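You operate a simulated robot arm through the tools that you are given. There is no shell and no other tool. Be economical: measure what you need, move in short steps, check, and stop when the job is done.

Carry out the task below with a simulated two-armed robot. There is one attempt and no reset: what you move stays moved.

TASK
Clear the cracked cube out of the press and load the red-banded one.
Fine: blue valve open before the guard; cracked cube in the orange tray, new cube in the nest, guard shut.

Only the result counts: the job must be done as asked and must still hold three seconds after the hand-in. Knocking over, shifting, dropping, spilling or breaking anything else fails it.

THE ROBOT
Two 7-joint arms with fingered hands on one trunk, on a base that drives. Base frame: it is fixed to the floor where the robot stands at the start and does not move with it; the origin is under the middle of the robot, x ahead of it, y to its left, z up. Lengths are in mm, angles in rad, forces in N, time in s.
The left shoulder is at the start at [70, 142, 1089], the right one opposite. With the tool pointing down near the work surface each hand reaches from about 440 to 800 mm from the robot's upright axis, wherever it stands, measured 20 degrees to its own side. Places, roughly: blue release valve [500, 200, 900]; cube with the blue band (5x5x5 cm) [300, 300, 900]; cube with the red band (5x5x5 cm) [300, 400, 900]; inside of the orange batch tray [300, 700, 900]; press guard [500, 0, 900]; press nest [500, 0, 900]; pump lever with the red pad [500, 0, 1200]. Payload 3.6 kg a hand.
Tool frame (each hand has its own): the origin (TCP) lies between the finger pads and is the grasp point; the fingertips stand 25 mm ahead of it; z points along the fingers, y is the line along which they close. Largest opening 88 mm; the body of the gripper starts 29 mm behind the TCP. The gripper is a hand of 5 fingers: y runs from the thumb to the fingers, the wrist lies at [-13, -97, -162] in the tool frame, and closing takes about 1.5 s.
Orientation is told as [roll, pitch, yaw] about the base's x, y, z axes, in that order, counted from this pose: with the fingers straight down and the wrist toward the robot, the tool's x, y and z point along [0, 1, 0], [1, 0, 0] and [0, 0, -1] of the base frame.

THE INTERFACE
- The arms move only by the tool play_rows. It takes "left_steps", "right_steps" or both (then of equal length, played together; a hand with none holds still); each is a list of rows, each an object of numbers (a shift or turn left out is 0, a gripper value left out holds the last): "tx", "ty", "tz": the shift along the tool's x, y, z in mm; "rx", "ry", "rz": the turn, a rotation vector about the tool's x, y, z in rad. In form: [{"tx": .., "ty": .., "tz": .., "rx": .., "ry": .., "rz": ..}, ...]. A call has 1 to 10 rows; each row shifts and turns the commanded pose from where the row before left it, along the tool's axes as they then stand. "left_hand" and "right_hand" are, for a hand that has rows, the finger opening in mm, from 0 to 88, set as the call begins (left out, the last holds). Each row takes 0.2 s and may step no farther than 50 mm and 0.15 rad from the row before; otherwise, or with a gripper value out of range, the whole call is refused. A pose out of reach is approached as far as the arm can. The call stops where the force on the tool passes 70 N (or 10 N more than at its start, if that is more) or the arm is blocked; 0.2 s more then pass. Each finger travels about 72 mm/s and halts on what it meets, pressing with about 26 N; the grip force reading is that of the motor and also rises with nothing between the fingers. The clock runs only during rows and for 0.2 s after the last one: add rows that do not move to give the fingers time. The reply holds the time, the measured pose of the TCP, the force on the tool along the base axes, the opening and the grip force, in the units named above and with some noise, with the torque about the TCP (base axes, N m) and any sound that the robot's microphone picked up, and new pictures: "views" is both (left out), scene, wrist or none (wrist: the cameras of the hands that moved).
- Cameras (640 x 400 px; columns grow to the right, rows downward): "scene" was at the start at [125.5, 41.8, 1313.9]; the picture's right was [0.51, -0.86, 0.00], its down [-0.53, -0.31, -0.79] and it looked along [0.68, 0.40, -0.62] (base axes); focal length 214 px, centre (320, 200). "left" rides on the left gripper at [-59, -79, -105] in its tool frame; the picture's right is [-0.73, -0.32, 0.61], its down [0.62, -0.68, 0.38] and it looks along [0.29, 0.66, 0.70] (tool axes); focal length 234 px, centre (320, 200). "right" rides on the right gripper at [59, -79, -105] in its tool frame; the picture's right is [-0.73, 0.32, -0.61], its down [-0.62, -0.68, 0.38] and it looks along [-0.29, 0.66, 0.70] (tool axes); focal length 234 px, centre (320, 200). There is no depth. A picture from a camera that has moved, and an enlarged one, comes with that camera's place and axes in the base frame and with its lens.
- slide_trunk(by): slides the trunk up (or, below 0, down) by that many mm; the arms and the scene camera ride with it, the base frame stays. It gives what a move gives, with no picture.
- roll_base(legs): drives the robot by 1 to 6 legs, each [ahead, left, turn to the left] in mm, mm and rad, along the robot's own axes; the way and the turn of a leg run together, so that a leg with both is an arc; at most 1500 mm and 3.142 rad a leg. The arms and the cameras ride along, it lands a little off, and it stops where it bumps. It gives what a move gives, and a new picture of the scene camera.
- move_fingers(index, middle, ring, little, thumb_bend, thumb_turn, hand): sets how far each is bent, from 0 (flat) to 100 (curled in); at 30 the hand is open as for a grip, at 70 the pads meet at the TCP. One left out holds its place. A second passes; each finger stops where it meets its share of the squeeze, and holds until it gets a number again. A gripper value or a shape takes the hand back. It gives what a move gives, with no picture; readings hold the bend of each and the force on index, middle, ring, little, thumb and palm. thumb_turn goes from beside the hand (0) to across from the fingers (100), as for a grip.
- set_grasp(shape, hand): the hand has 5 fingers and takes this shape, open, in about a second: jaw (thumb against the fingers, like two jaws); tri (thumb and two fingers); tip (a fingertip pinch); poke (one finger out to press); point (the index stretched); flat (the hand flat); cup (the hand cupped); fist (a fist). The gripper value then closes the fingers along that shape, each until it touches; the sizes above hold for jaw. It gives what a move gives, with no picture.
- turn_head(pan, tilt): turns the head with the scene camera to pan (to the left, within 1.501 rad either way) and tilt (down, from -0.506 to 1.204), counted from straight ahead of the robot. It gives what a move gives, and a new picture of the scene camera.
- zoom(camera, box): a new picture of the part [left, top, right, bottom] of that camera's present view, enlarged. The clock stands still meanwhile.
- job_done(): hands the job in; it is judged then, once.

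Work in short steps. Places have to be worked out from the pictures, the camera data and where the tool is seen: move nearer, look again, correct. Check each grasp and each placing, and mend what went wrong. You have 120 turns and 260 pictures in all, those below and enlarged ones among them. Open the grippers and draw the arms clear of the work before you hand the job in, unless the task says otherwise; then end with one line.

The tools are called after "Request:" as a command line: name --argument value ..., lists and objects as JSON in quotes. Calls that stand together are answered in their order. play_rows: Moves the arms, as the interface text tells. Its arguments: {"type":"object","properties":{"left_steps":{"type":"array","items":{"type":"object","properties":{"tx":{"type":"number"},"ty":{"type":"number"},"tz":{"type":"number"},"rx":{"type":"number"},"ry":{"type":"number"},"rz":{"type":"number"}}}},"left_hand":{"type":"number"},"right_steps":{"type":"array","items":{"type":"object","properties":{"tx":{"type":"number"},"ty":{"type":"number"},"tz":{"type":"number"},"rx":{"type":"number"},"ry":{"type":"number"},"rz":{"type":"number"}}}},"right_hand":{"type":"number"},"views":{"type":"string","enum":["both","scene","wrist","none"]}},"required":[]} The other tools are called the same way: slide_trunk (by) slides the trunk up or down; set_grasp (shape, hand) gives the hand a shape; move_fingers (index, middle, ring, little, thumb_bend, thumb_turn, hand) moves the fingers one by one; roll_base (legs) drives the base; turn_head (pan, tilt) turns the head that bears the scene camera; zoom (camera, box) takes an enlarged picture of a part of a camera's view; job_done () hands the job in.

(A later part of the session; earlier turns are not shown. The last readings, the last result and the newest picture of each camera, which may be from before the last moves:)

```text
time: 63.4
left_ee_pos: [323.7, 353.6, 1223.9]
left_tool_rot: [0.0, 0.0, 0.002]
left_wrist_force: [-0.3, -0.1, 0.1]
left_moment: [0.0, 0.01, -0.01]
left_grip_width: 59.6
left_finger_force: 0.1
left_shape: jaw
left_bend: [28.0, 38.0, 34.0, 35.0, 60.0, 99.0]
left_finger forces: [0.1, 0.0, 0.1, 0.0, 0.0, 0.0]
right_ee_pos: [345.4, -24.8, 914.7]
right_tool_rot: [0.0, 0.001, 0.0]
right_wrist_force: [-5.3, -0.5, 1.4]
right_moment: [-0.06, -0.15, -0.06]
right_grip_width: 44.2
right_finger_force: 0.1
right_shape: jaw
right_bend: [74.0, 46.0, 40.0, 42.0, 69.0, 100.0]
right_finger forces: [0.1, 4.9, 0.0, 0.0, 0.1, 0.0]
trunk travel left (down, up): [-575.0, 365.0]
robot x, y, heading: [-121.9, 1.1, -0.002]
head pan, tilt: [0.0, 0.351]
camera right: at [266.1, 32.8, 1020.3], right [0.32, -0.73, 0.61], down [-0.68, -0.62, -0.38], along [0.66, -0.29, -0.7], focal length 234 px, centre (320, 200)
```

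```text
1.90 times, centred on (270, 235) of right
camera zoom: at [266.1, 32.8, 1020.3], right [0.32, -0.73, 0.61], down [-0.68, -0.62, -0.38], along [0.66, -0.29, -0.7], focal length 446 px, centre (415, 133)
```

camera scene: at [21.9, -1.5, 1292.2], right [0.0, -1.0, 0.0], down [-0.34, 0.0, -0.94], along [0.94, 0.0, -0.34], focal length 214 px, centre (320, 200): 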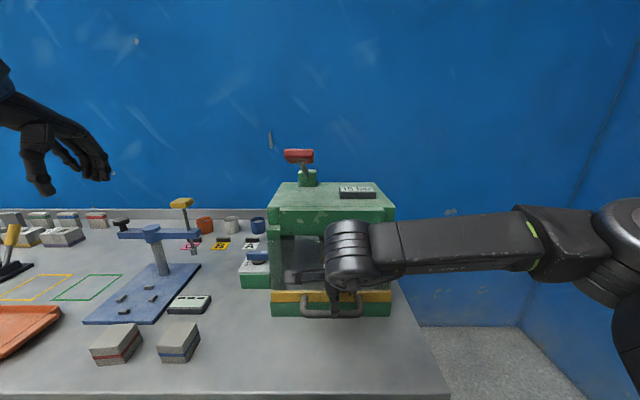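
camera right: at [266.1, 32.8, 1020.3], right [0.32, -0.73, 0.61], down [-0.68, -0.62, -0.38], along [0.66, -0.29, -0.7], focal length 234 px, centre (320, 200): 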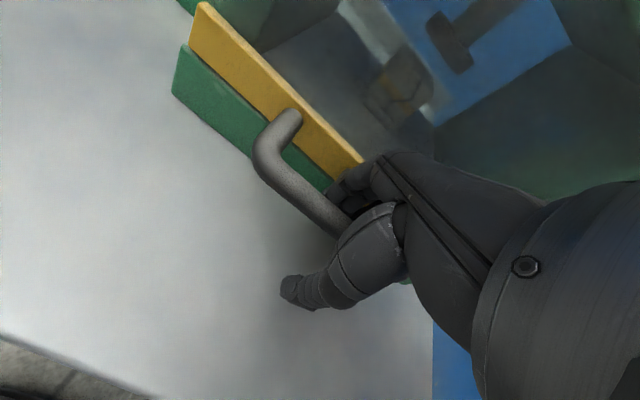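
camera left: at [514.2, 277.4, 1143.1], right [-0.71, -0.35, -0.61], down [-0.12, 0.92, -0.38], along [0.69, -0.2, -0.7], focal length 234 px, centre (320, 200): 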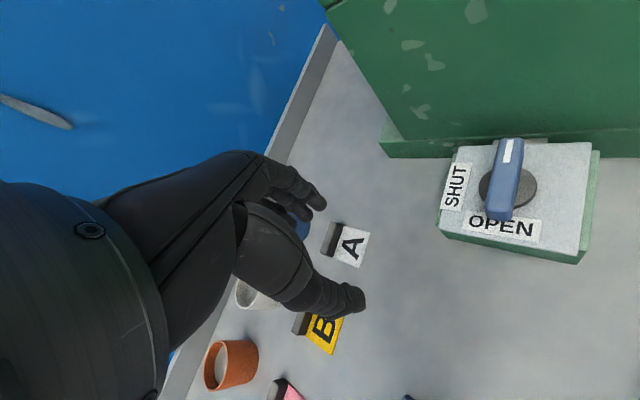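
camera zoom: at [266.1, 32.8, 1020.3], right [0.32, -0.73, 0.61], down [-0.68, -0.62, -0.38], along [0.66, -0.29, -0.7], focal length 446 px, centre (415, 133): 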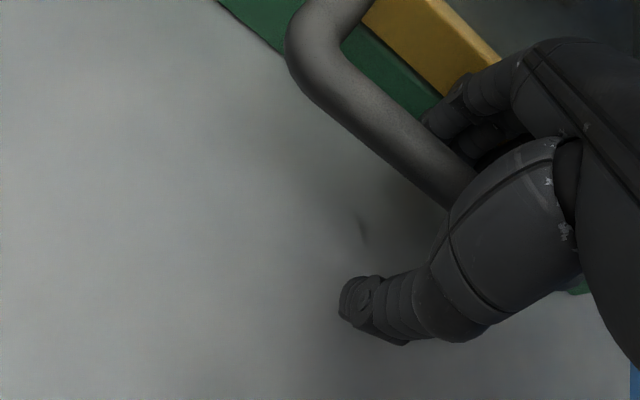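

The crossbar is between thumb and fingers. I close on it.

Request:
play_rows --right_steps '[{}, {}, {}, {}, {}, {}]' --right_hand 0 --views "wrist"

Request:
zoom --camera "right" --box '[150, 130, 390, 340]'

```text
time: 64.8
left_ee_pos: [324.1, 353.7, 1225.7]
left_tool_rot: [0.0, 0.002, 0.001]
left_wrist_force: [-0.1, -0.4, -0.1]
left_moment: [0.04, -0.01, 0.03]
left_grip_width: 59.9
left_finger_force: 0.1
left_shape: jaw
left_bend: [28.0, 38.0, 34.0, 35.0, 60.0, 99.0]
left_finger forces: [0.0, 0.1, 0.0, 0.0, 0.0, 0.0]
right_ee_pos: [346.6, -23.9, 914.3]
right_tool_rot: [0.0, 0.0, -0.001]
right_wrist_force: [-5.8, 1.8, -9.9]
right_moment: [0.01, 0.04, -0.07]
right_grip_width: 0.0
right_finger_force: 25.6
right_shape: jaw
right_bend: [70.0, 75.0, 71.0, 60.0, 74.0, 100.0]
right_finger forces: [17.7, 0.0, 0.3, 1.9, 26.3, 0.0]
trunk travel left (down, up): [-575.0, 365.0]
robot x, y, heading: [-122.2, -1.1, 0.001]
head pan, tilt: [0.0, 0.351]
camera right: at [266.6, 33.1, 1020.0], right [0.32, -0.73, 0.61], down [-0.68, -0.62, -0.38], along [0.66, -0.29, -0.7], focal length 234 px, centre (320, 200)
```

right: 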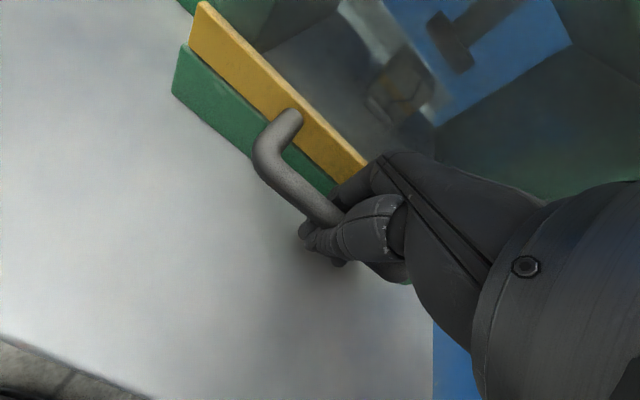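

```text
1.90 times, centred on (270, 235) of right
camera zoom: at [266.6, 33.1, 1020.0], right [0.32, -0.73, 0.61], down [-0.68, -0.62, -0.38], along [0.66, -0.29, -0.7], focal length 446 px, centre (415, 133)
```

zoom: 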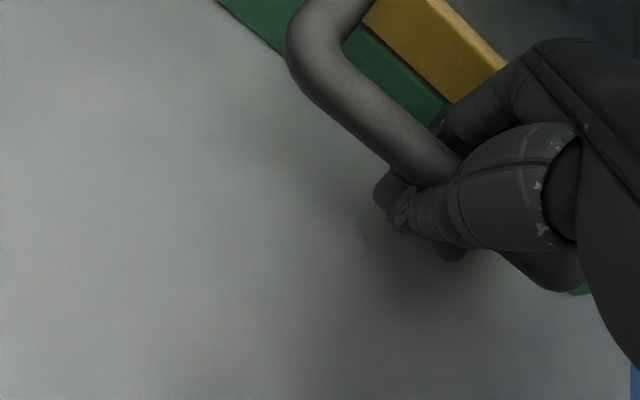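

Fingers and thumb have closed beneath the bar, hooking it (10 N downward on the hand). I lift gently 15 mm to feel the guard.

Request:
play_rows --right_steps '[{"tz": -5}, {"tz": -5}, {"tz": -5}]'

```text
time: 65.6
left_ee_pos: [329.2, 354.3, 1220.9]
left_tool_rot: [0.0, 0.005, 0.001]
left_wrist_force: [-0.2, -0.1, -1.2]
left_moment: [-0.01, 0.03, 0.02]
left_grip_width: 60.0
left_finger_force: 0.1
left_shape: jaw
left_bend: [28.0, 38.0, 34.0, 35.0, 60.0, 99.0]
left_finger forces: [0.0, 0.0, 0.1, 0.1, 0.1, 0.1]
right_ee_pos: [348.4, -26.1, 923.3]
right_tool_rot: [-0.005, 0.011, -0.002]
right_wrist_force: [-15.3, 3.3, -60.9]
right_moment: [0.08, 0.22, 0.05]
right_grip_width: 0.1
right_finger_force: 26.1
right_shape: jaw
right_bend: [70.0, 75.0, 70.0, 59.0, 76.0, 100.0]
right_finger forces: [21.3, 0.0, 3.9, 3.6, 37.6, 0.0]
trunk travel left (down, up): [-575.0, 365.0]
robot x, y, heading: [-120.4, -5.0, -0.003]
head pan, tilt: [0.0, 0.351]
camera scene: at [27.7, -1.6, 1290.9], right [0.0, -1.0, 0.0], down [-0.35, 0.0, -0.94], along [0.94, 0.0, -0.35], focal length 214 px, centre (320, 200)
camera right: at [270.6, 32.4, 1030.1], right [0.33, -0.72, 0.61], down [-0.68, -0.63, -0.37], along [0.65, -0.29, -0.7], focal length 234 px, centre (320, 200)
```

scene: 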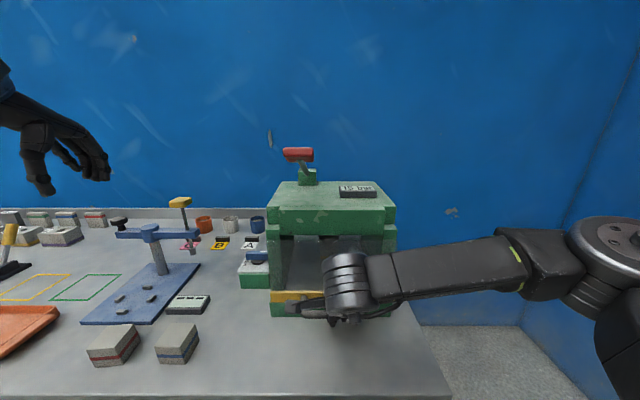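
right: 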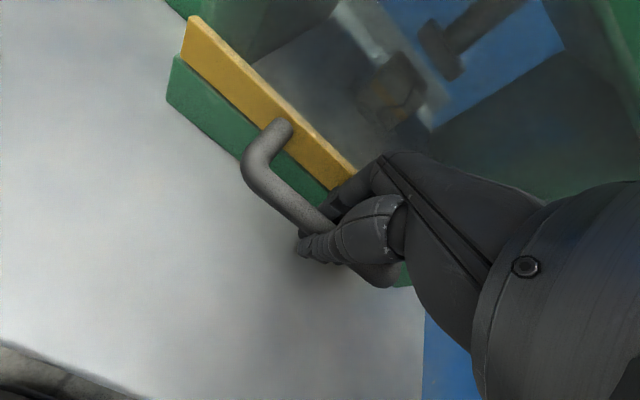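

61 N up did not move the guard and the gauge still shows 15 bar: the guard is probably locked by pressure, so the valve isn't really open yet. I relax, release the handle and withdraw the right hand upward-back.

Request:
play_rows --right_steps '[{"tz": 8}, {"tz": 8}]' --right_hand 0 --views "none"

Request:
play_rows --right_steps '[{}, {}, {}, {}, {"tz": -20}, {"tz": -40}, {"tz": -30}, {"ty": -30, "tx": -30}, {"tx": -45}, {"tx": -45}]' --right_hand 50 --views "scene"

Request:
zoom --camera "scene" --box '[230, 140, 410, 330]'

```text
time: 66.2
left_ee_pos: [322.4, 353.5, 1227.2]
left_tool_rot: [0.0, -0.006, 0.0]
left_wrist_force: [-0.2, -0.9, -0.9]
left_moment: [0.0, -0.01, -0.02]
left_grip_width: 59.9
left_finger_force: 0.1
left_shape: jaw
left_bend: [28.0, 38.0, 34.0, 35.0, 60.0, 99.0]
left_finger forces: [0.1, 0.1, 0.1, 0.0, 0.0, 0.0]
right_ee_pos: [348.0, -24.7, 919.8]
right_tool_rot: [0.007, -0.012, -0.001]
right_wrist_force: [-4.3, 1.8, 16.1]
right_moment: [0.07, -0.07, -0.03]
right_grip_width: 0.0
right_finger_force: 25.6
right_shape: jaw
right_bend: [70.0, 75.0, 71.0, 58.0, 77.0, 100.0]
right_finger forces: [22.7, 0.0, 0.9, 1.7, 29.5, 0.0]
trunk travel left (down, up): [-575.0, 365.0]
robot x, y, heading: [-116.9, -2.4, -0.002]
head pan, tilt: [0.0, 0.351]
```

```text
time: 68.4
left_ee_pos: [324.6, 351.9, 1225.6]
left_tool_rot: [0.001, 0.001, 0.001]
left_wrist_force: [0.1, -0.8, 0.5]
left_moment: [-0.01, 0.02, 0.0]
left_grip_width: 59.7
left_finger_force: 0.0
left_shape: jaw
left_bend: [28.0, 38.0, 34.0, 35.0, 60.0, 99.0]
left_finger forces: [0.0, 0.0, 0.0, 0.0, 0.0, 0.0]
right_ee_pos: [314.9, -148.4, 1001.7]
right_tool_rot: [0.002, -0.002, 0.001]
right_wrist_force: [-1.0, 0.1, 1.0]
right_moment: [0.0, 0.01, -0.02]
right_grip_width: 50.1
right_finger_force: 0.1
right_shape: jaw
right_bend: [74.0, 42.0, 38.0, 43.0, 66.0, 100.0]
right_finger forces: [0.0, 0.0, 0.1, 0.0, 0.0, 0.0]
trunk travel left (down, up): [-575.0, 365.0]
robot x, y, heading: [-120.2, 0.4, -0.003]
head pan, tilt: [0.0, 0.351]
camera scene: at [22.2, -3.7, 1292.2], right [0.0, -1.0, 0.0], down [-0.34, 0.0, -0.94], along [0.94, 0.0, -0.34], focal length 214 px, centre (320, 200)
```

scene: 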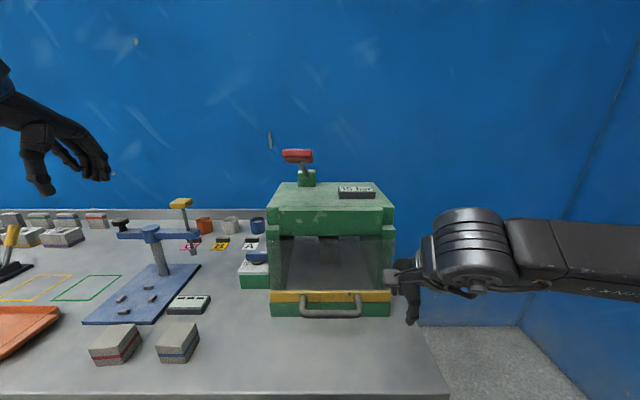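

```text
2.11 times, centred on (320, 235) of scene
camera zoom: at [22.2, -3.7, 1292.2], right [0.0, -1.0, 0.0], down [-0.34, 0.0, -0.94], along [0.94, 0.0, -0.34], focal length 452 px, centre (320, 126)
```

zoom: 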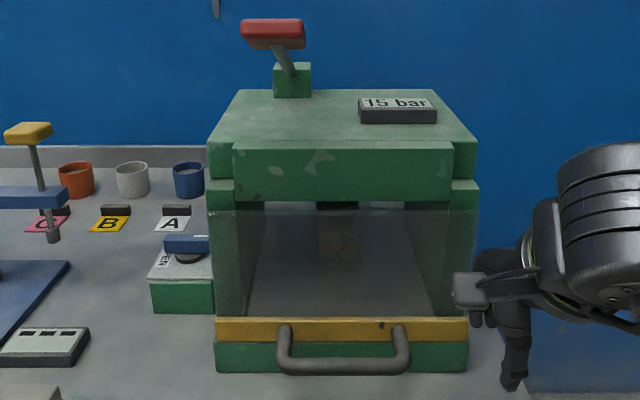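

Guard unchanged. I go back to the valve with the left hand to test the lever with more leverage, gripping it at its very tail.

Request:
play_rows --left_steps '[{"ty": 34.7, "tx": -24.8}, {"ty": 34.7, "tx": -24.8}, {"ty": 34.7, "tx": -24.8}, {"ty": 34.7, "tx": -24.8}, {"ty": 34.7, "tx": -24.8}, {"ty": 34.7, "tx": -24.8}, {"tz": 45}, {"tz": 45}, {"tz": 45}, {"tz": 40}]' --left_hand 50 --views "none"

Request:
play_rows --left_steps '[{"rz": 0.15}, {"rz": 0.15}, {"tz": 20}, {"tz": 20}]' --views "wrist"

Request:
zoom --camera "left" --box '[270, 110, 450, 290]'

```text
time: 70.6
left_ee_pos: [487.2, 228.2, 1009.1]
left_tool_rot: [-0.001, 0.0, 0.002]
left_wrist_force: [-0.4, 0.0, -0.2]
left_moment: [0.0, 0.03, -0.02]
left_grip_width: 50.3
left_finger_force: 0.1
left_shape: jaw
left_bend: [74.0, 42.0, 38.0, 43.0, 66.0, 100.0]
left_finger forces: [0.0, 0.0, 0.0, 0.1, 0.0, 0.0]
left hand out of reach, approached as far as the arm can: row 4, 5, 6
right_ee_pos: [316.3, -146.0, 1001.7]
right_tool_rot: [0.0, 0.0, 0.0]
right_wrist_force: [0.5, -0.1, 0.1]
right_moment: [0.01, -0.02, 0.0]
right_grip_width: 50.2
right_finger_force: 0.0
right_shape: jaw
right_bend: [74.0, 42.0, 38.0, 43.0, 66.0, 100.0]
right_finger forces: [0.0, 0.0, 0.1, 0.0, 0.0, 0.0]
trunk travel left (down, up): [-575.0, 365.0]
robot x, y, heading: [-119.3, 0.3, 0.002]
head pan, tilt: [0.0, 0.351]
```

```text
time: 71.6
left_ee_pos: [490.1, 229.7, 968.9]
left_tool_rot: [-0.002, -0.001, -0.3]
left_wrist_force: [-0.2, -0.4, 0.2]
left_moment: [-0.01, 0.0, -0.01]
left_grip_width: 50.4
left_finger_force: 0.1
left_shape: jaw
left_bend: [74.0, 42.0, 38.0, 43.0, 66.0, 100.0]
left_finger forces: [0.0, 0.0, 0.0, 0.0, 0.0, 0.0]
right_ee_pos: [317.4, -147.1, 1003.5]
right_tool_rot: [-0.002, 0.0, 0.0]
right_wrist_force: [-0.3, 0.4, -0.4]
right_moment: [0.02, 0.02, 0.0]
right_grip_width: 49.9
right_finger_force: 0.0
right_shape: jaw
right_bend: [74.0, 42.0, 38.0, 43.0, 66.0, 100.0]
right_finger forces: [0.0, 0.0, 0.1, 0.0, 0.0, 0.0]
trunk travel left (down, up): [-575.0, 365.0]
robot x, y, heading: [-120.0, 1.2, -0.002]
head pan, tilt: [0.0, 0.351]
camera left: at [397.4, 195.3, 1073.0], right [-0.52, -0.6, -0.61], down [-0.47, 0.8, -0.38], along [0.71, 0.08, -0.7], focal length 234 px, centre (320, 200)
```

left: 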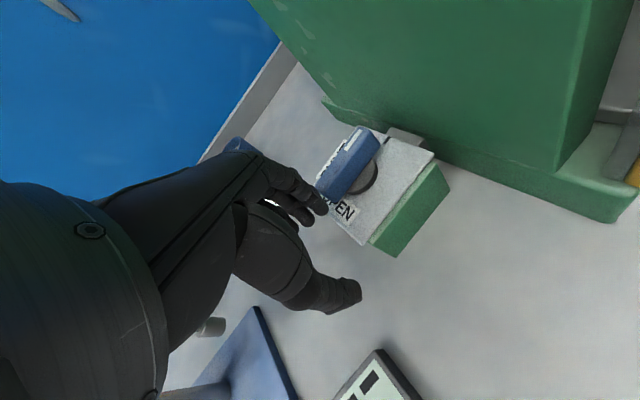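

```text
2.22 times, centred on (360, 200) of left
camera zoom: at [397.4, 195.3, 1073.0], right [-0.52, -0.6, -0.61], down [-0.47, 0.8, -0.38], along [0.71, 0.08, -0.7], focal length 520 px, centre (231, 200)
```

zoom: 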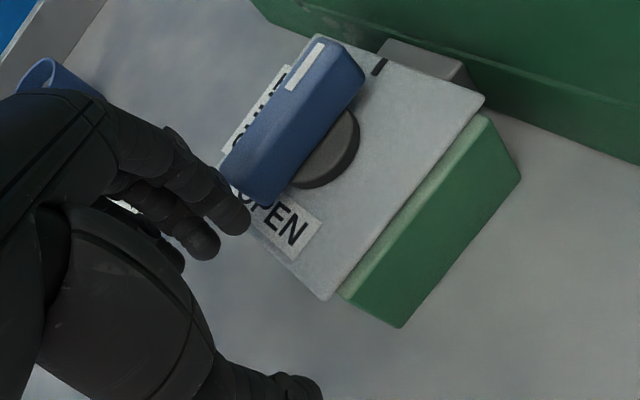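

The hand stopped a little short at height; from here I lift slightly, move over the lever's tail at about [533, 204] and lower to z ≈ 946, then close.

Request:
play_rows --left_steps '[{"tz": -30}, {"tx": -5.6, "ty": 24.2}, {"tx": -5.6, "ty": 24.2}, {"tz": 30}, {"tz": 23}]' --views "none"

Request:
play_rows --left_steps '[{}, {}, {}, {}, {}, {}]' --left_hand 0 --views "wrist"

Request:
zoom --camera "left" --box '[270, 110, 450, 290]'

```text
time: 72.8
left_ee_pos: [532.2, 202.3, 946.4]
left_tool_rot: [0.0, 0.0, -0.298]
left_wrist_force: [0.6, -0.3, -0.6]
left_moment: [-0.02, 0.03, 0.01]
left_grip_width: 50.1
left_finger_force: 0.1
left_shape: jaw
left_bend: [74.0, 42.0, 38.0, 43.0, 66.0, 100.0]
left_finger forces: [0.0, 0.1, 0.0, 0.1, 0.0, 0.1]
right_ee_pos: [318.3, -146.2, 1002.4]
right_tool_rot: [0.001, 0.0, 0.0]
right_wrist_force: [-0.1, -0.1, 0.2]
right_moment: [0.01, -0.05, 0.03]
right_grip_width: 50.0
right_finger_force: 0.1
right_shape: jaw
right_bend: [74.0, 42.0, 38.0, 43.0, 66.0, 100.0]
right_finger forces: [0.0, 0.0, 0.0, 0.0, 0.0, 0.0]
trunk travel left (down, up): [-575.0, 365.0]
robot x, y, heading: [-122.1, 0.9, 0.001]
head pan, tilt: [0.0, 0.351]
```

```text
time: 74.2
left_ee_pos: [530.1, 203.2, 946.7]
left_tool_rot: [-0.001, 0.0, -0.297]
left_wrist_force: [-5.7, 3.5, -3.7]
left_moment: [0.05, 0.08, 0.06]
left_grip_width: 12.6
left_finger_force: 26.1
left_shape: jaw
left_bend: [74.0, 55.0, 57.0, 54.0, 69.0, 100.0]
left_finger forces: [12.7, 6.5, 0.0, 0.0, 23.0, 0.0]
right_ee_pos: [316.3, -146.3, 1002.8]
right_tool_rot: [-0.001, -0.001, -0.001]
right_wrist_force: [-0.1, -0.6, -1.6]
right_moment: [0.0, 0.0, 0.02]
right_grip_width: 50.1
right_finger_force: 0.1
right_shape: jaw
right_bend: [74.0, 42.0, 38.0, 43.0, 66.0, 100.0]
right_finger forces: [0.0, 0.0, 0.1, 0.0, 0.1, 0.1]
trunk travel left (down, up): [-575.0, 365.0]
robot x, y, heading: [-118.1, -0.4, 0.004]
head pan, tilt: [0.0, 0.351]
camera left: at [438.4, 169.7, 1050.5], right [-0.52, -0.6, -0.61], down [-0.47, 0.8, -0.38], along [0.71, 0.08, -0.7], focal length 234 px, centre (320, 200)
```

left: 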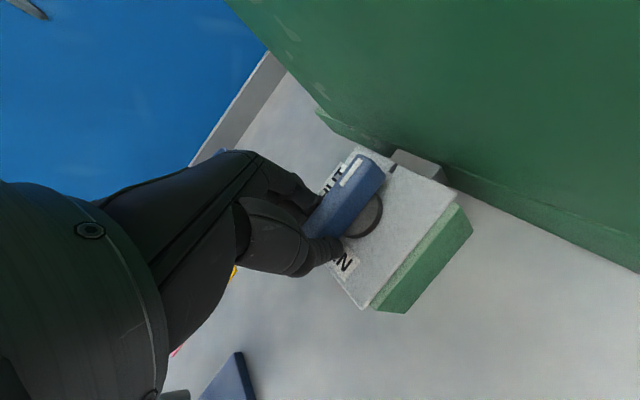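

```text
2.22 times, centred on (360, 200) of left
camera zoom: at [438.4, 169.7, 1050.5], right [-0.52, -0.6, -0.61], down [-0.47, 0.8, -0.38], along [0.71, 0.08, -0.7], focal length 520 px, centre (231, 200)
```

zoom: 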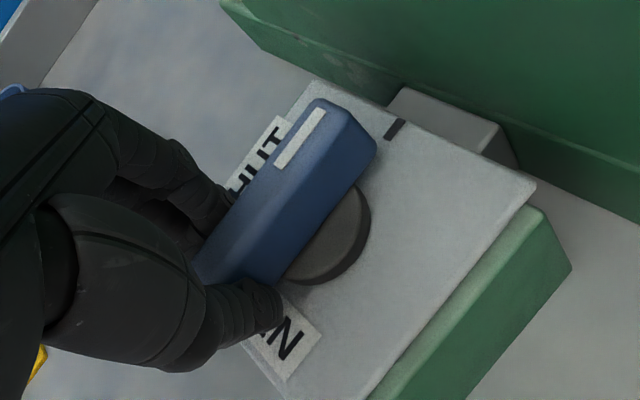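

The tail end is gripped well. I pull it toward +x firmly, without rotating the hand.

Request:
play_rows --left_steps '[{"tx": 2.4, "ty": 7.6}, {"tx": 2.4, "ty": 7.6}, {"tx": 2.4, "ty": 7.6}, {"tx": 2.4, "ty": 7.6}]' --views "wrist"

Request:
zoom --camera "left" --box '[270, 110, 450, 290]'

Request:
zoom --camera "scene" --box '[230, 140, 410, 330]'

```text
time: 75.2
left_ee_pos: [553.5, 205.0, 950.4]
left_tool_rot: [0.001, -0.005, -0.299]
left_wrist_force: [-44.3, 2.4, -1.7]
left_moment: [0.07, 0.64, -0.13]
left_grip_width: 8.2
left_finger_force: 25.6
left_shape: jaw
left_bend: [76.0, 74.0, 57.0, 54.0, 56.0, 95.0]
left_finger forces: [0.0, 0.1, 0.0, 0.0, 44.3, 0.0]
right_ee_pos: [308.0, -146.0, 1005.1]
right_tool_rot: [0.0, -0.01, 0.001]
right_wrist_force: [0.2, -0.7, 1.3]
right_moment: [0.01, 0.0, -0.01]
right_grip_width: 50.0
right_finger_force: 0.0
right_shape: jaw
right_bend: [74.0, 42.0, 38.0, 43.0, 66.0, 100.0]
right_finger forces: [0.1, 0.0, 0.0, 0.0, 0.0, 0.0]
trunk travel left (down, up): [-575.0, 365.0]
robot x, y, heading: [-121.1, -3.0, 0.005]
head pan, tilt: [0.0, 0.351]
camera left: at [459.5, 171.6, 1054.5], right [-0.52, -0.6, -0.61], down [-0.47, 0.8, -0.39], along [0.72, 0.08, -0.69], focal length 234 px, centre (320, 200)
```

left: 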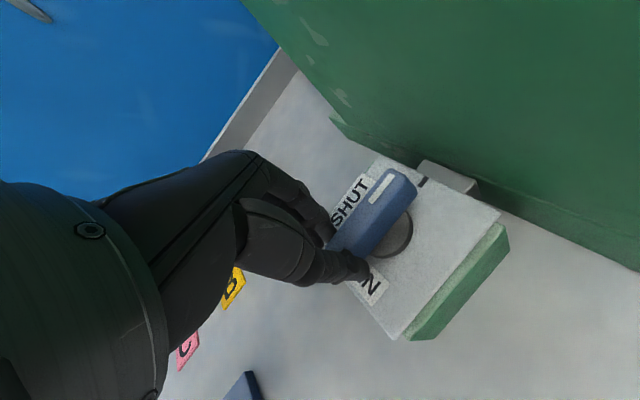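

```text
2.22 times, centred on (360, 200) of left
camera zoom: at [459.5, 171.6, 1054.5], right [-0.52, -0.6, -0.61], down [-0.47, 0.8, -0.39], along [0.72, 0.08, -0.69], focal length 520 px, centre (231, 200)
```

zoom: 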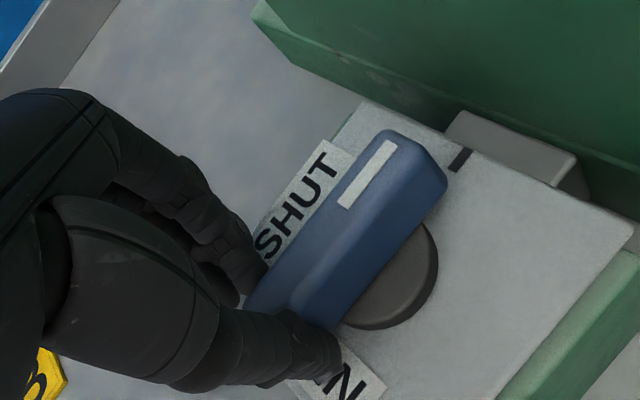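

```text
2.11 times, centred on (320, 235) of scene
camera zoom: at [12.8, -1.3, 1293.2], right [0.0, -1.0, 0.0], down [-0.34, 0.0, -0.94], along [0.94, 0.0, -0.34], focal length 452 px, centre (320, 126)
```

zoom: 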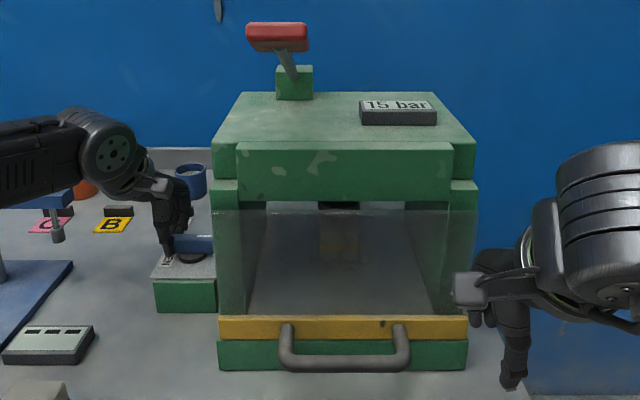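

The lever holds at the tick under 44 N at its tail: firm stop. Before concluding, I'll test the SHUT end with equal or greater leverage. I release, take the poke shape, and sweep the lever back to SHUT.

Request:
play_rows --left_steps '[{"tx": -6, "ty": -20}, {}, {}, {}, {"tz": -30}, {"tz": -35}, {"rz": 0.1, "ty": 10}, {"rz": 0.1, "ty": 12}]' --left_hand 50 --views "none"

Request:
set_grasp --hand "left" --shape "poke"

Request:
play_rows --left_steps '[{}]' --views "wrist"

```text
time: 77.0
left_ee_pos: [554.6, 199.8, 1009.4]
left_tool_rot: [0.001, -0.001, -0.502]
left_wrist_force: [-0.4, -0.1, 0.2]
left_moment: [0.0, -0.03, 0.04]
left_grip_width: 49.5
left_finger_force: 0.0
left_shape: jaw
left_bend: [74.0, 42.0, 38.0, 43.0, 66.0, 100.0]
left_finger forces: [0.0, 0.0, 0.0, 0.0, 0.1, 0.1]
left hand out of reach, approached as far as the arm can: row 8
right_ee_pos: [315.8, -148.2, 1002.0]
right_tool_rot: [0.0, 0.001, 0.0]
right_wrist_force: [0.3, -0.9, -0.6]
right_moment: [-0.03, -0.02, 0.01]
right_grip_width: 49.6
right_finger_force: 0.1
right_shape: jaw
right_bend: [74.0, 42.0, 38.0, 43.0, 66.0, 100.0]
right_finger forces: [0.1, 0.0, 0.0, 0.0, 0.0, 0.0]
trunk travel left (down, up): [-575.0, 365.0]
robot x, y, heading: [-120.8, 1.1, 0.002]
head pan, tilt: [0.0, 0.351]
```

```text
time: 77.9
left_ee_pos: [554.5, 199.0, 1010.3]
left_tool_rot: [0.001, 0.0, -0.498]
left_wrist_force: [0.1, 0.7, -0.7]
left_moment: [0.04, 0.02, -0.01]
left_grip_width: 0.0
left_finger_force: 0.0
left_shape: poke
left_bend: [70.0, 70.0, 99.0, 99.0, 100.0, 100.0]
left_finger forces: [0.1, 0.0, 0.1, 0.1, 0.1, 0.0]
right_ee_pos: [316.3, -146.8, 1002.3]
right_tool_rot: [0.0, -0.001, 0.0]
right_wrist_force: [-0.3, 0.2, 0.3]
right_moment: [0.01, -0.02, -0.02]
right_grip_width: 49.8
right_finger_force: 0.1
right_shape: jaw
right_bend: [74.0, 42.0, 38.0, 43.0, 66.0, 100.0]
right_finger forces: [0.0, 0.0, 0.0, 0.1, 0.1, 0.0]
trunk travel left (down, up): [-575.0, 365.0]
robot x, y, heading: [-122.7, 3.6, -0.002]
head pan, tilt: [0.0, 0.351]
```

```text
time: 78.3
left_ee_pos: [555.5, 199.7, 1010.6]
left_tool_rot: [0.001, 0.0, -0.499]
left_wrist_force: [0.1, 0.1, -0.1]
left_moment: [0.02, 0.01, 0.0]
left_grip_width: 0.3
left_finger_force: 0.0
left_shape: poke
left_bend: [70.0, 70.0, 99.0, 99.0, 100.0, 100.0]
left_finger forces: [0.1, 0.1, 0.0, 0.0, 0.0, 0.0]
right_ee_pos: [316.6, -147.4, 1002.3]
right_tool_rot: [0.001, 0.0, 0.001]
right_wrist_force: [0.2, -0.1, 0.4]
right_moment: [0.01, 0.0, -0.01]
right_grip_width: 50.0
right_finger_force: 0.0
right_shape: jaw
right_bend: [74.0, 42.0, 38.0, 43.0, 66.0, 100.0]
right_finger forces: [0.0, 0.0, 0.1, 0.0, 0.0, 0.0]
trunk travel left (down, up): [-575.0, 365.0]
robot x, y, heading: [-122.3, -0.0, 0.004]
head pan, tilt: [0.0, 0.351]
camera left: at [457.2, 184.8, 1113.7], right [-0.63, -0.48, -0.61], down [-0.3, 0.87, -0.38], along [0.72, -0.06, -0.7], focal length 234 px, centre (320, 200)
```

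left: 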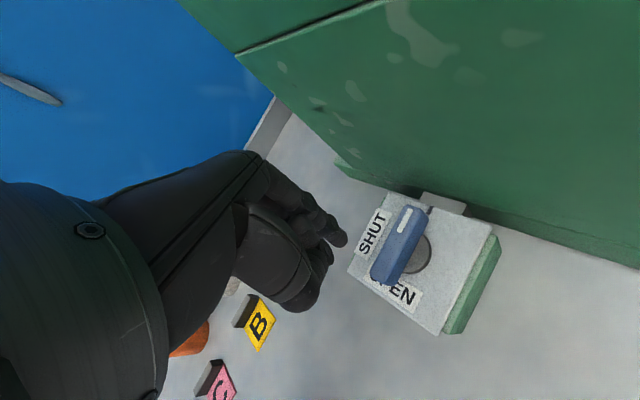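

I lower on the far side of the tail and sweep it back to SHUT.

Request:
play_rows --left_steps '[{"tz": 20}, {"tx": 13, "ty": 1, "tz": 20}, {"tz": 24}, {"tx": -5.2, "ty": -13.8}, {"tx": -6.2, "ty": -11.4}, {"tx": -8.4, "ty": -9.1}, {"tx": -10.6, "ty": -6.8}, {"tx": -7.9, "ty": -1.5}, {"tx": 8, "ty": -4}]' --views "wrist"

Request:
zoom --camera "left" --box '[270, 110, 450, 290]'

```text
time: 80.3
left_ee_pos: [506.0, 207.1, 946.6]
left_tool_rot: [0.001, 0.001, -0.499]
left_wrist_force: [-0.3, -0.7, -0.6]
left_moment: [0.01, -0.01, -0.02]
left_grip_width: 0.1
left_finger_force: 0.0
left_shape: poke
left_bend: [70.0, 70.0, 99.0, 99.0, 100.0, 100.0]
left_finger forces: [0.1, 0.0, 0.1, 0.0, 0.0, 0.0]
right_ee_pos: [316.4, -146.0, 1002.8]
right_tool_rot: [-0.002, -0.001, -0.001]
right_wrist_force: [0.1, -0.7, 0.5]
right_moment: [-0.02, 0.0, -0.01]
right_grip_width: 50.2
right_finger_force: 0.1
right_shape: jaw
right_bend: [74.0, 42.0, 38.0, 43.0, 66.0, 100.0]
right_finger forces: [0.0, 0.1, 0.1, 0.1, 0.0, 0.1]
trunk travel left (down, up): [-575.0, 365.0]
robot x, y, heading: [-123.4, 2.1, 0.004]
head pan, tilt: [0.0, 0.351]
camera left: at [408.5, 192.0, 1050.3], right [-0.63, -0.48, -0.61], down [-0.3, 0.87, -0.38], along [0.72, -0.06, -0.7], focal length 234 px, centre (320, 200)
```

left: 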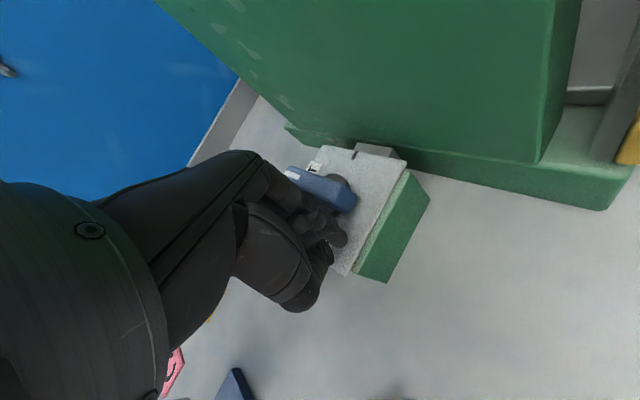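

```text
2.22 times, centred on (360, 200) of left
camera zoom: at [408.5, 192.0, 1050.3], right [-0.63, -0.48, -0.61], down [-0.3, 0.87, -0.38], along [0.72, -0.06, -0.7], focal length 520 px, centre (231, 200)
```

zoom: 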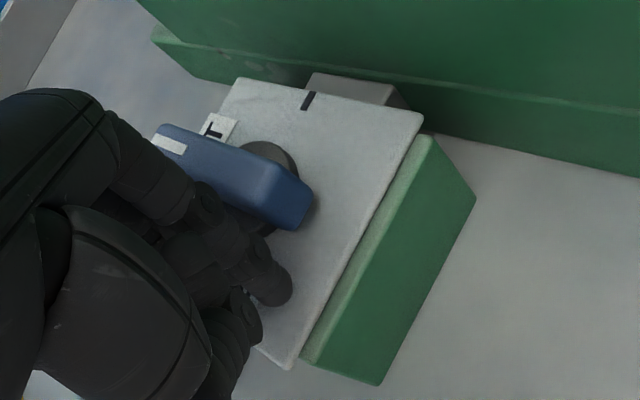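

Lever at SHUT. I lift, take the jaw shape, and yaw to −1.3 so thumb and fingers straddle the tail along y.

Request:
play_rows --left_steps '[{"tz": -35}, {"tz": -35}, {"rz": 0.15}, {"rz": 0.15}, {"rz": 0.15}, {"rz": 0.15}, {"rz": 0.15}, {"rz": 0.05}]' --views "none"

Request:
set_grasp --hand "left" --shape "jaw"

Request:
play_rows --left_steps '[{"tx": -4, "ty": 16}, {"tx": -3, "ty": 16}, {}]' --left_hand 60 --views "wrist"

Request:
play_rows --left_steps '[{"tz": 35}, {"tz": 35}]' --views "wrist"

```text
time: 82.1
left_ee_pos: [500.3, 206.5, 1015.7]
left_tool_rot: [0.001, -0.002, -1.299]
left_wrist_force: [0.2, -0.3, -0.4]
left_moment: [-0.02, -0.01, 0.01]
left_grip_width: 0.0
left_finger_force: 0.0
left_shape: poke
left_bend: [70.0, 70.0, 99.0, 99.0, 100.0, 100.0]
left_finger forces: [0.1, 0.0, 0.0, 0.1, 0.0, 0.0]
left hand out of reach, approached as far as the arm can: row 8
right_ee_pos: [317.3, -146.2, 1003.2]
right_tool_rot: [-0.001, 0.0, 0.002]
right_wrist_force: [-0.2, -0.2, -0.4]
right_moment: [0.0, 0.0, 0.0]
right_grip_width: 50.1
right_finger_force: 0.1
right_shape: jaw
right_bend: [74.0, 42.0, 38.0, 43.0, 66.0, 100.0]
right_finger forces: [0.1, 0.1, 0.1, 0.1, 0.0, 0.1]
trunk travel left (down, up): [-575.0, 365.0]
robot x, y, heading: [-120.0, -0.5, 0.002]
head pan, tilt: [0.0, 0.351]
```

```text
time: 83.0
left_ee_pos: [502.1, 206.3, 1015.5]
left_tool_rot: [0.002, -0.002, -1.296]
left_wrist_force: [0.6, -0.5, -0.5]
left_moment: [-0.01, 0.0, -0.01]
left_grip_width: 87.9
left_finger_force: 0.0
left_shape: jaw
left_bend: [30.0, 30.0, 30.0, 30.0, 30.0, 98.0]
left_finger forces: [0.1, 0.0, 0.0, 0.0, 0.1, 0.0]
right_ee_pos: [316.0, -146.3, 1003.1]
right_tool_rot: [0.0, -0.002, -0.002]
right_wrist_force: [0.3, 0.4, -0.2]
right_moment: [-0.02, -0.01, -0.05]
right_grip_width: 50.2
right_finger_force: 0.1
right_shape: jaw
right_bend: [74.0, 42.0, 38.0, 43.0, 66.0, 100.0]
right_finger forces: [0.1, 0.0, 0.1, 0.1, 0.0, 0.0]
trunk travel left (down, up): [-575.0, 365.0]
robot x, y, heading: [-121.3, 0.5, -0.008]
head pan, tilt: [0.0, 0.351]
```

```text
time: 83.8
left_ee_pos: [494.3, 176.2, 1013.9]
left_tool_rot: [0.001, -0.003, -1.298]
left_wrist_force: [-0.6, -0.1, 0.4]
left_moment: [-0.02, 0.04, 0.02]
left_grip_width: 60.3
left_finger_force: 0.0
left_shape: jaw
left_bend: [28.0, 37.0, 34.0, 35.0, 59.0, 99.0]
left_finger forces: [0.0, 0.0, 0.0, 0.1, 0.0, 0.1]
left hand out of reach, approached as far as the arm can: row 1, 2
right_ee_pos: [316.5, -147.0, 1002.2]
right_tool_rot: [0.001, -0.001, 0.001]
right_wrist_force: [0.2, 0.8, 0.2]
right_moment: [0.0, -0.01, 0.03]
right_grip_width: 49.9
right_finger_force: 0.1
right_shape: jaw
right_bend: [74.0, 42.0, 38.0, 43.0, 66.0, 100.0]
right_finger forces: [0.0, 0.1, 0.0, 0.0, 0.0, 0.0]
trunk travel left (down, up): [-575.0, 365.0]
robot x, y, heading: [-120.0, -3.5, -0.001]
head pan, tilt: [0.0, 0.351]
camera left: at [416.6, 235.8, 1117.6], right [-0.79, 0.11, -0.61], down [0.42, 0.82, -0.38], along [0.46, -0.56, -0.69], focal length 234 px, centre (320, 200)
```

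left: 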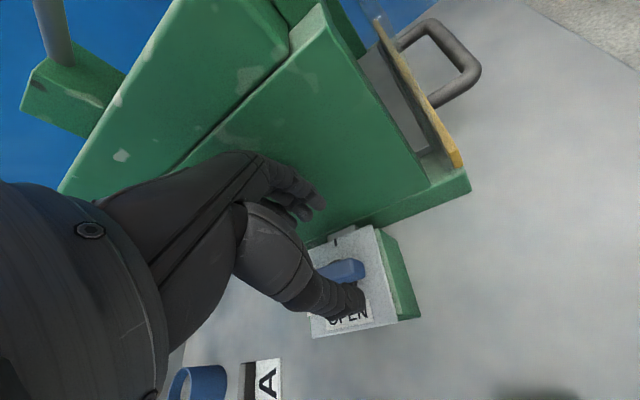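

```text
time: 84.4
left_ee_pos: [494.6, 177.9, 943.3]
left_tool_rot: [0.001, 0.002, -1.298]
left_wrist_force: [0.7, 0.2, -0.2]
left_moment: [-0.03, 0.05, 0.03]
left_grip_width: 60.3
left_finger_force: 0.1
left_shape: jaw
left_bend: [28.0, 38.0, 34.0, 35.0, 59.0, 99.0]
left_finger forces: [0.0, 0.0, 0.0, 0.0, 0.1, 0.0]
right_ee_pos: [316.6, -145.7, 1001.2]
right_tool_rot: [0.001, 0.001, 0.001]
right_wrist_force: [-0.6, -0.9, -0.3]
right_moment: [-0.03, 0.01, 0.01]
right_grip_width: 49.8
right_finger_force: 0.0
right_shape: jaw
right_bend: [74.0, 42.0, 38.0, 43.0, 66.0, 100.0]
right_finger forces: [0.1, 0.0, 0.0, 0.1, 0.0, 0.1]
trunk travel left (down, up): [-575.0, 365.0]
robot x, y, heading: [-122.2, -0.7, -0.003]
head pan, tilt: [0.0, 0.351]
camera left: at [417.1, 236.8, 1048.1], right [-0.79, 0.11, -0.61], down [0.42, 0.82, -0.38], along [0.46, -0.56, -0.7], focal length 234 px, centre (320, 200)
```

left: 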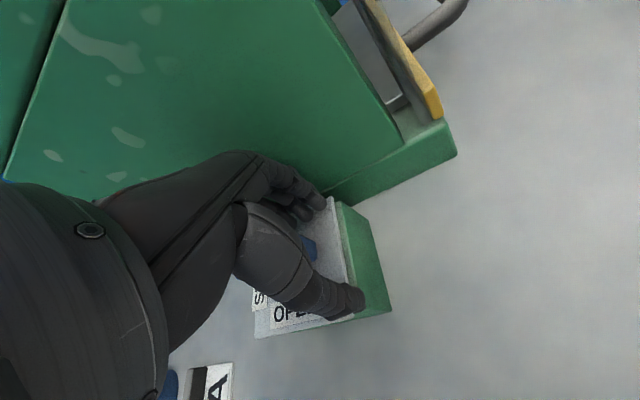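

The hand stopped 12 mm short in x; I shift it over the tail and close.

Request:
play_rows --left_steps '[{"tx": 11, "ty": 6}, {}]' --views "none"

Request:
play_rows --left_steps '[{}, {}, {}, {}, {}, {}]' --left_hand 0 --views "wrist"

Request:
zoom --camera "left" --box '[230, 150, 410, 330]'

```text
time: 85.0
left_ee_pos: [495.0, 176.5, 946.7]
left_tool_rot: [0.0, 0.001, -1.298]
left_wrist_force: [-0.4, 0.3, 0.2]
left_moment: [-0.05, 0.01, 0.0]
left_grip_width: 60.3
left_finger_force: 0.0
left_shape: jaw
left_bend: [28.0, 38.0, 34.0, 35.0, 59.0, 99.0]
left_finger forces: [0.0, 0.0, 0.1, 0.1, 0.0, 0.0]
left hand out of reach, approached as far as the arm can: row 1
right_ee_pos: [317.0, -146.6, 1002.1]
right_tool_rot: [0.0, 0.0, 0.0]
right_wrist_force: [-0.7, 0.2, 0.2]
right_moment: [0.01, 0.03, 0.0]
right_grip_width: 50.0
right_finger_force: 0.1
right_shape: jaw
right_bend: [74.0, 42.0, 38.0, 43.0, 66.0, 100.0]
right_finger forces: [0.1, 0.0, 0.0, 0.1, 0.1, 0.0]
trunk travel left (down, up): [-575.0, 365.0]
robot x, y, heading: [-122.2, 1.1, -0.002]
head pan, tilt: [0.0, 0.351]
```

```text
time: 86.4
left_ee_pos: [494.5, 175.2, 945.3]
left_tool_rot: [0.001, 0.0, -1.3]
left_wrist_force: [-1.8, -8.0, -2.2]
left_moment: [-0.09, 0.06, -0.16]
left_grip_width: 0.0
left_finger_force: 26.6
left_shape: jaw
left_bend: [70.0, 59.0, 53.0, 47.0, 42.0, 100.0]
left_finger forces: [0.1, 0.1, 3.0, 1.8, 0.1, 0.0]
right_ee_pos: [317.1, -147.5, 1003.2]
right_tool_rot: [0.002, 0.0, -0.001]
right_wrist_force: [0.5, -0.1, 0.0]
right_moment: [-0.01, -0.01, 0.01]
right_grip_width: 49.8
right_finger_force: 0.0
right_shape: jaw
right_bend: [74.0, 42.0, 38.0, 43.0, 66.0, 100.0]
right_finger forces: [0.1, 0.1, 0.0, 0.1, 0.0, 0.0]
trunk travel left (down, up): [-575.0, 365.0]
robot x, y, heading: [-122.5, 1.3, 0.001]
head pan, tilt: [0.0, 0.351]
camera left: at [418.1, 234.5, 1049.4], right [-0.79, 0.12, -0.61], down [0.42, 0.82, -0.38], along [0.46, -0.55, -0.7], focal length 234 px, centre (320, 200)
```

left: 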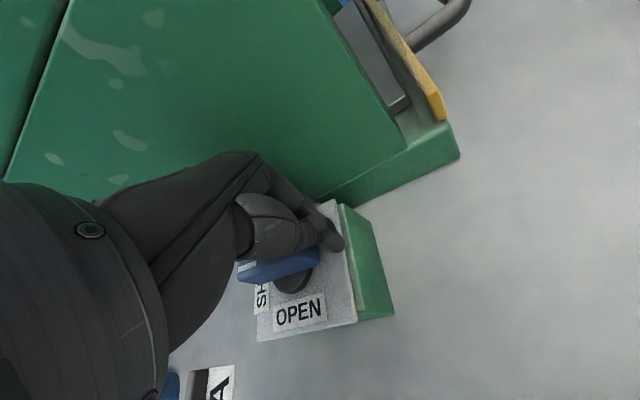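

```text
2.22 times, centred on (320, 240) of left
camera zoom: at [418.1, 234.5, 1049.4], right [-0.79, 0.12, -0.61], down [0.42, 0.82, -0.38], along [0.46, -0.55, -0.7], focal length 520 px, centre (320, 111)
```

zoom: 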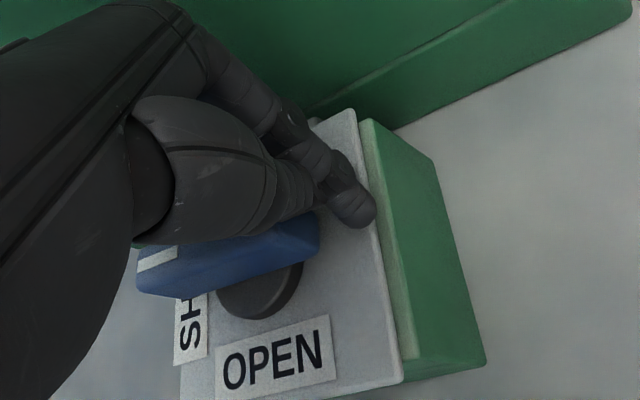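

The jaw closed short of the tail. The base is too far back for this pose, so I open, lift, move the right hand well to the right, and drive forward 100 mm.

Request:
play_rows --left_steps '[{}, {}, {}, {}, {"tz": -35}, {"tz": -45}]' --right_steps '[{"tx": -45}, {"tx": -45}, {"tx": -45}, {"tx": -45}, {}, {}]' --left_hand 60 --views "wrist"

Request:
zoom --camera "left" --box '[250, 150, 450, 350]'

Request:
roll_base --legs '[[100, 0, 0]]'

```text
time: 87.8
left_ee_pos: [492.7, 177.1, 1026.5]
left_tool_rot: [0.002, 0.0, -1.299]
left_wrist_force: [-0.5, 0.4, -0.1]
left_moment: [-0.02, 0.03, -0.01]
left_grip_width: 59.6
left_finger_force: 0.1
left_shape: jaw
left_bend: [28.0, 38.0, 34.0, 35.0, 60.0, 100.0]
left_finger forces: [0.0, 0.0, 0.0, 0.0, 0.1, 0.0]
right_ee_pos: [318.3, -326.3, 1003.3]
right_tool_rot: [0.0, 0.0, 0.0]
right_wrist_force: [0.0, 0.2, -0.2]
right_moment: [-0.01, 0.0, -0.01]
right_grip_width: 50.0
right_finger_force: 0.2
right_shape: jaw
right_bend: [74.0, 42.0, 38.0, 43.0, 66.0, 100.0]
right_finger forces: [0.1, 0.0, 0.0, 0.0, 0.0, 0.0]
trunk travel left (down, up): [-575.0, 365.0]
robot x, y, heading: [-120.8, -2.8, 0.002]
head pan, tilt: [0.0, 0.351]
camera right: at [237.9, -268.8, 1108.2], right [0.32, -0.73, 0.61], down [-0.68, -0.62, -0.38], along [0.66, -0.29, -0.7], focal length 234 px, centre (320, 200)
camera left: at [414.6, 236.0, 1129.8], right [-0.79, 0.12, -0.61], down [0.42, 0.82, -0.38], along [0.46, -0.55, -0.7], focal length 234 px, centre (320, 200)
```

right: 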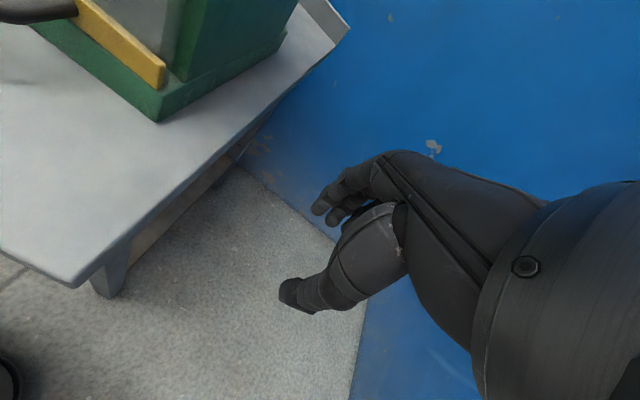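
left: 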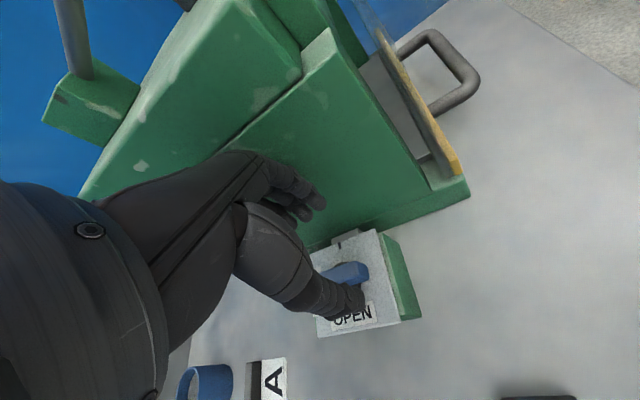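

```text
2.00 times, centred on (350, 250) of left
camera zoom: at [414.6, 236.0, 1129.8], right [-0.79, 0.12, -0.61], down [0.42, 0.82, -0.38], along [0.46, -0.55, -0.7], focal length 468 px, centre (260, 100)
```

zoom: 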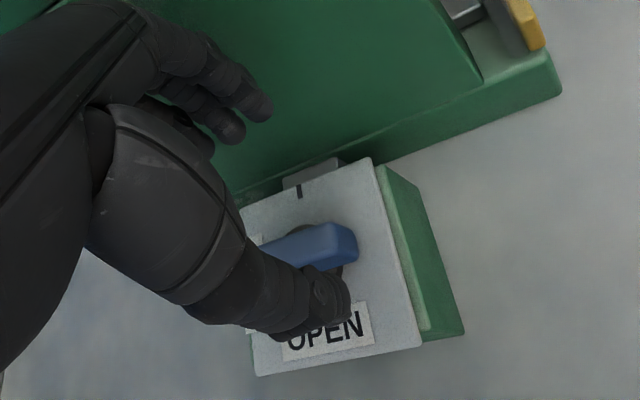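

```text
time: 88.9
left_ee_pos: [593.6, 177.2, 1024.7]
left_tool_rot: [0.001, -0.001, -1.297]
left_wrist_force: [0.6, -0.2, 0.0]
left_moment: [-0.01, 0.01, 0.02]
left_grip_width: 60.0
left_finger_force: 0.0
left_shape: jaw
left_bend: [28.0, 38.0, 34.0, 35.0, 60.0, 100.0]
left_finger forces: [0.0, 0.0, 0.1, 0.0, 0.0, 0.0]
right_ee_pos: [418.5, -325.9, 1004.0]
right_tool_rot: [-0.001, -0.002, 0.001]
right_wrist_force: [-0.3, -0.3, -0.2]
right_moment: [-0.02, 0.02, -0.01]
right_grip_width: 49.9
right_finger_force: 0.1
right_shape: jaw
right_bend: [74.0, 42.0, 38.0, 43.0, 66.0, 100.0]
right_finger forces: [0.0, 0.1, 0.0, 0.0, 0.0, 0.0]
trunk travel left (down, up): [-575.0, 365.0]
robot x, y, heading: [-25.1, 0.8, -0.001]
head pan, tilt: [0.0, 0.351]
camera scene: at [123.6, -2.0, 1292.0], right [0.0, -1.0, 0.0], down [-0.34, 0.0, -0.94], along [0.94, 0.0, -0.34], focal length 214 px, centre (320, 200)
```

scene: 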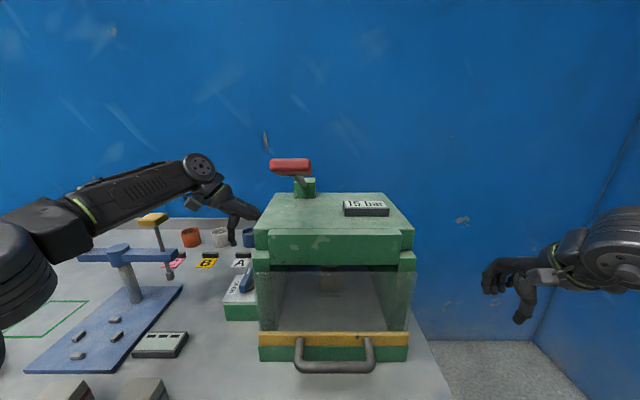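

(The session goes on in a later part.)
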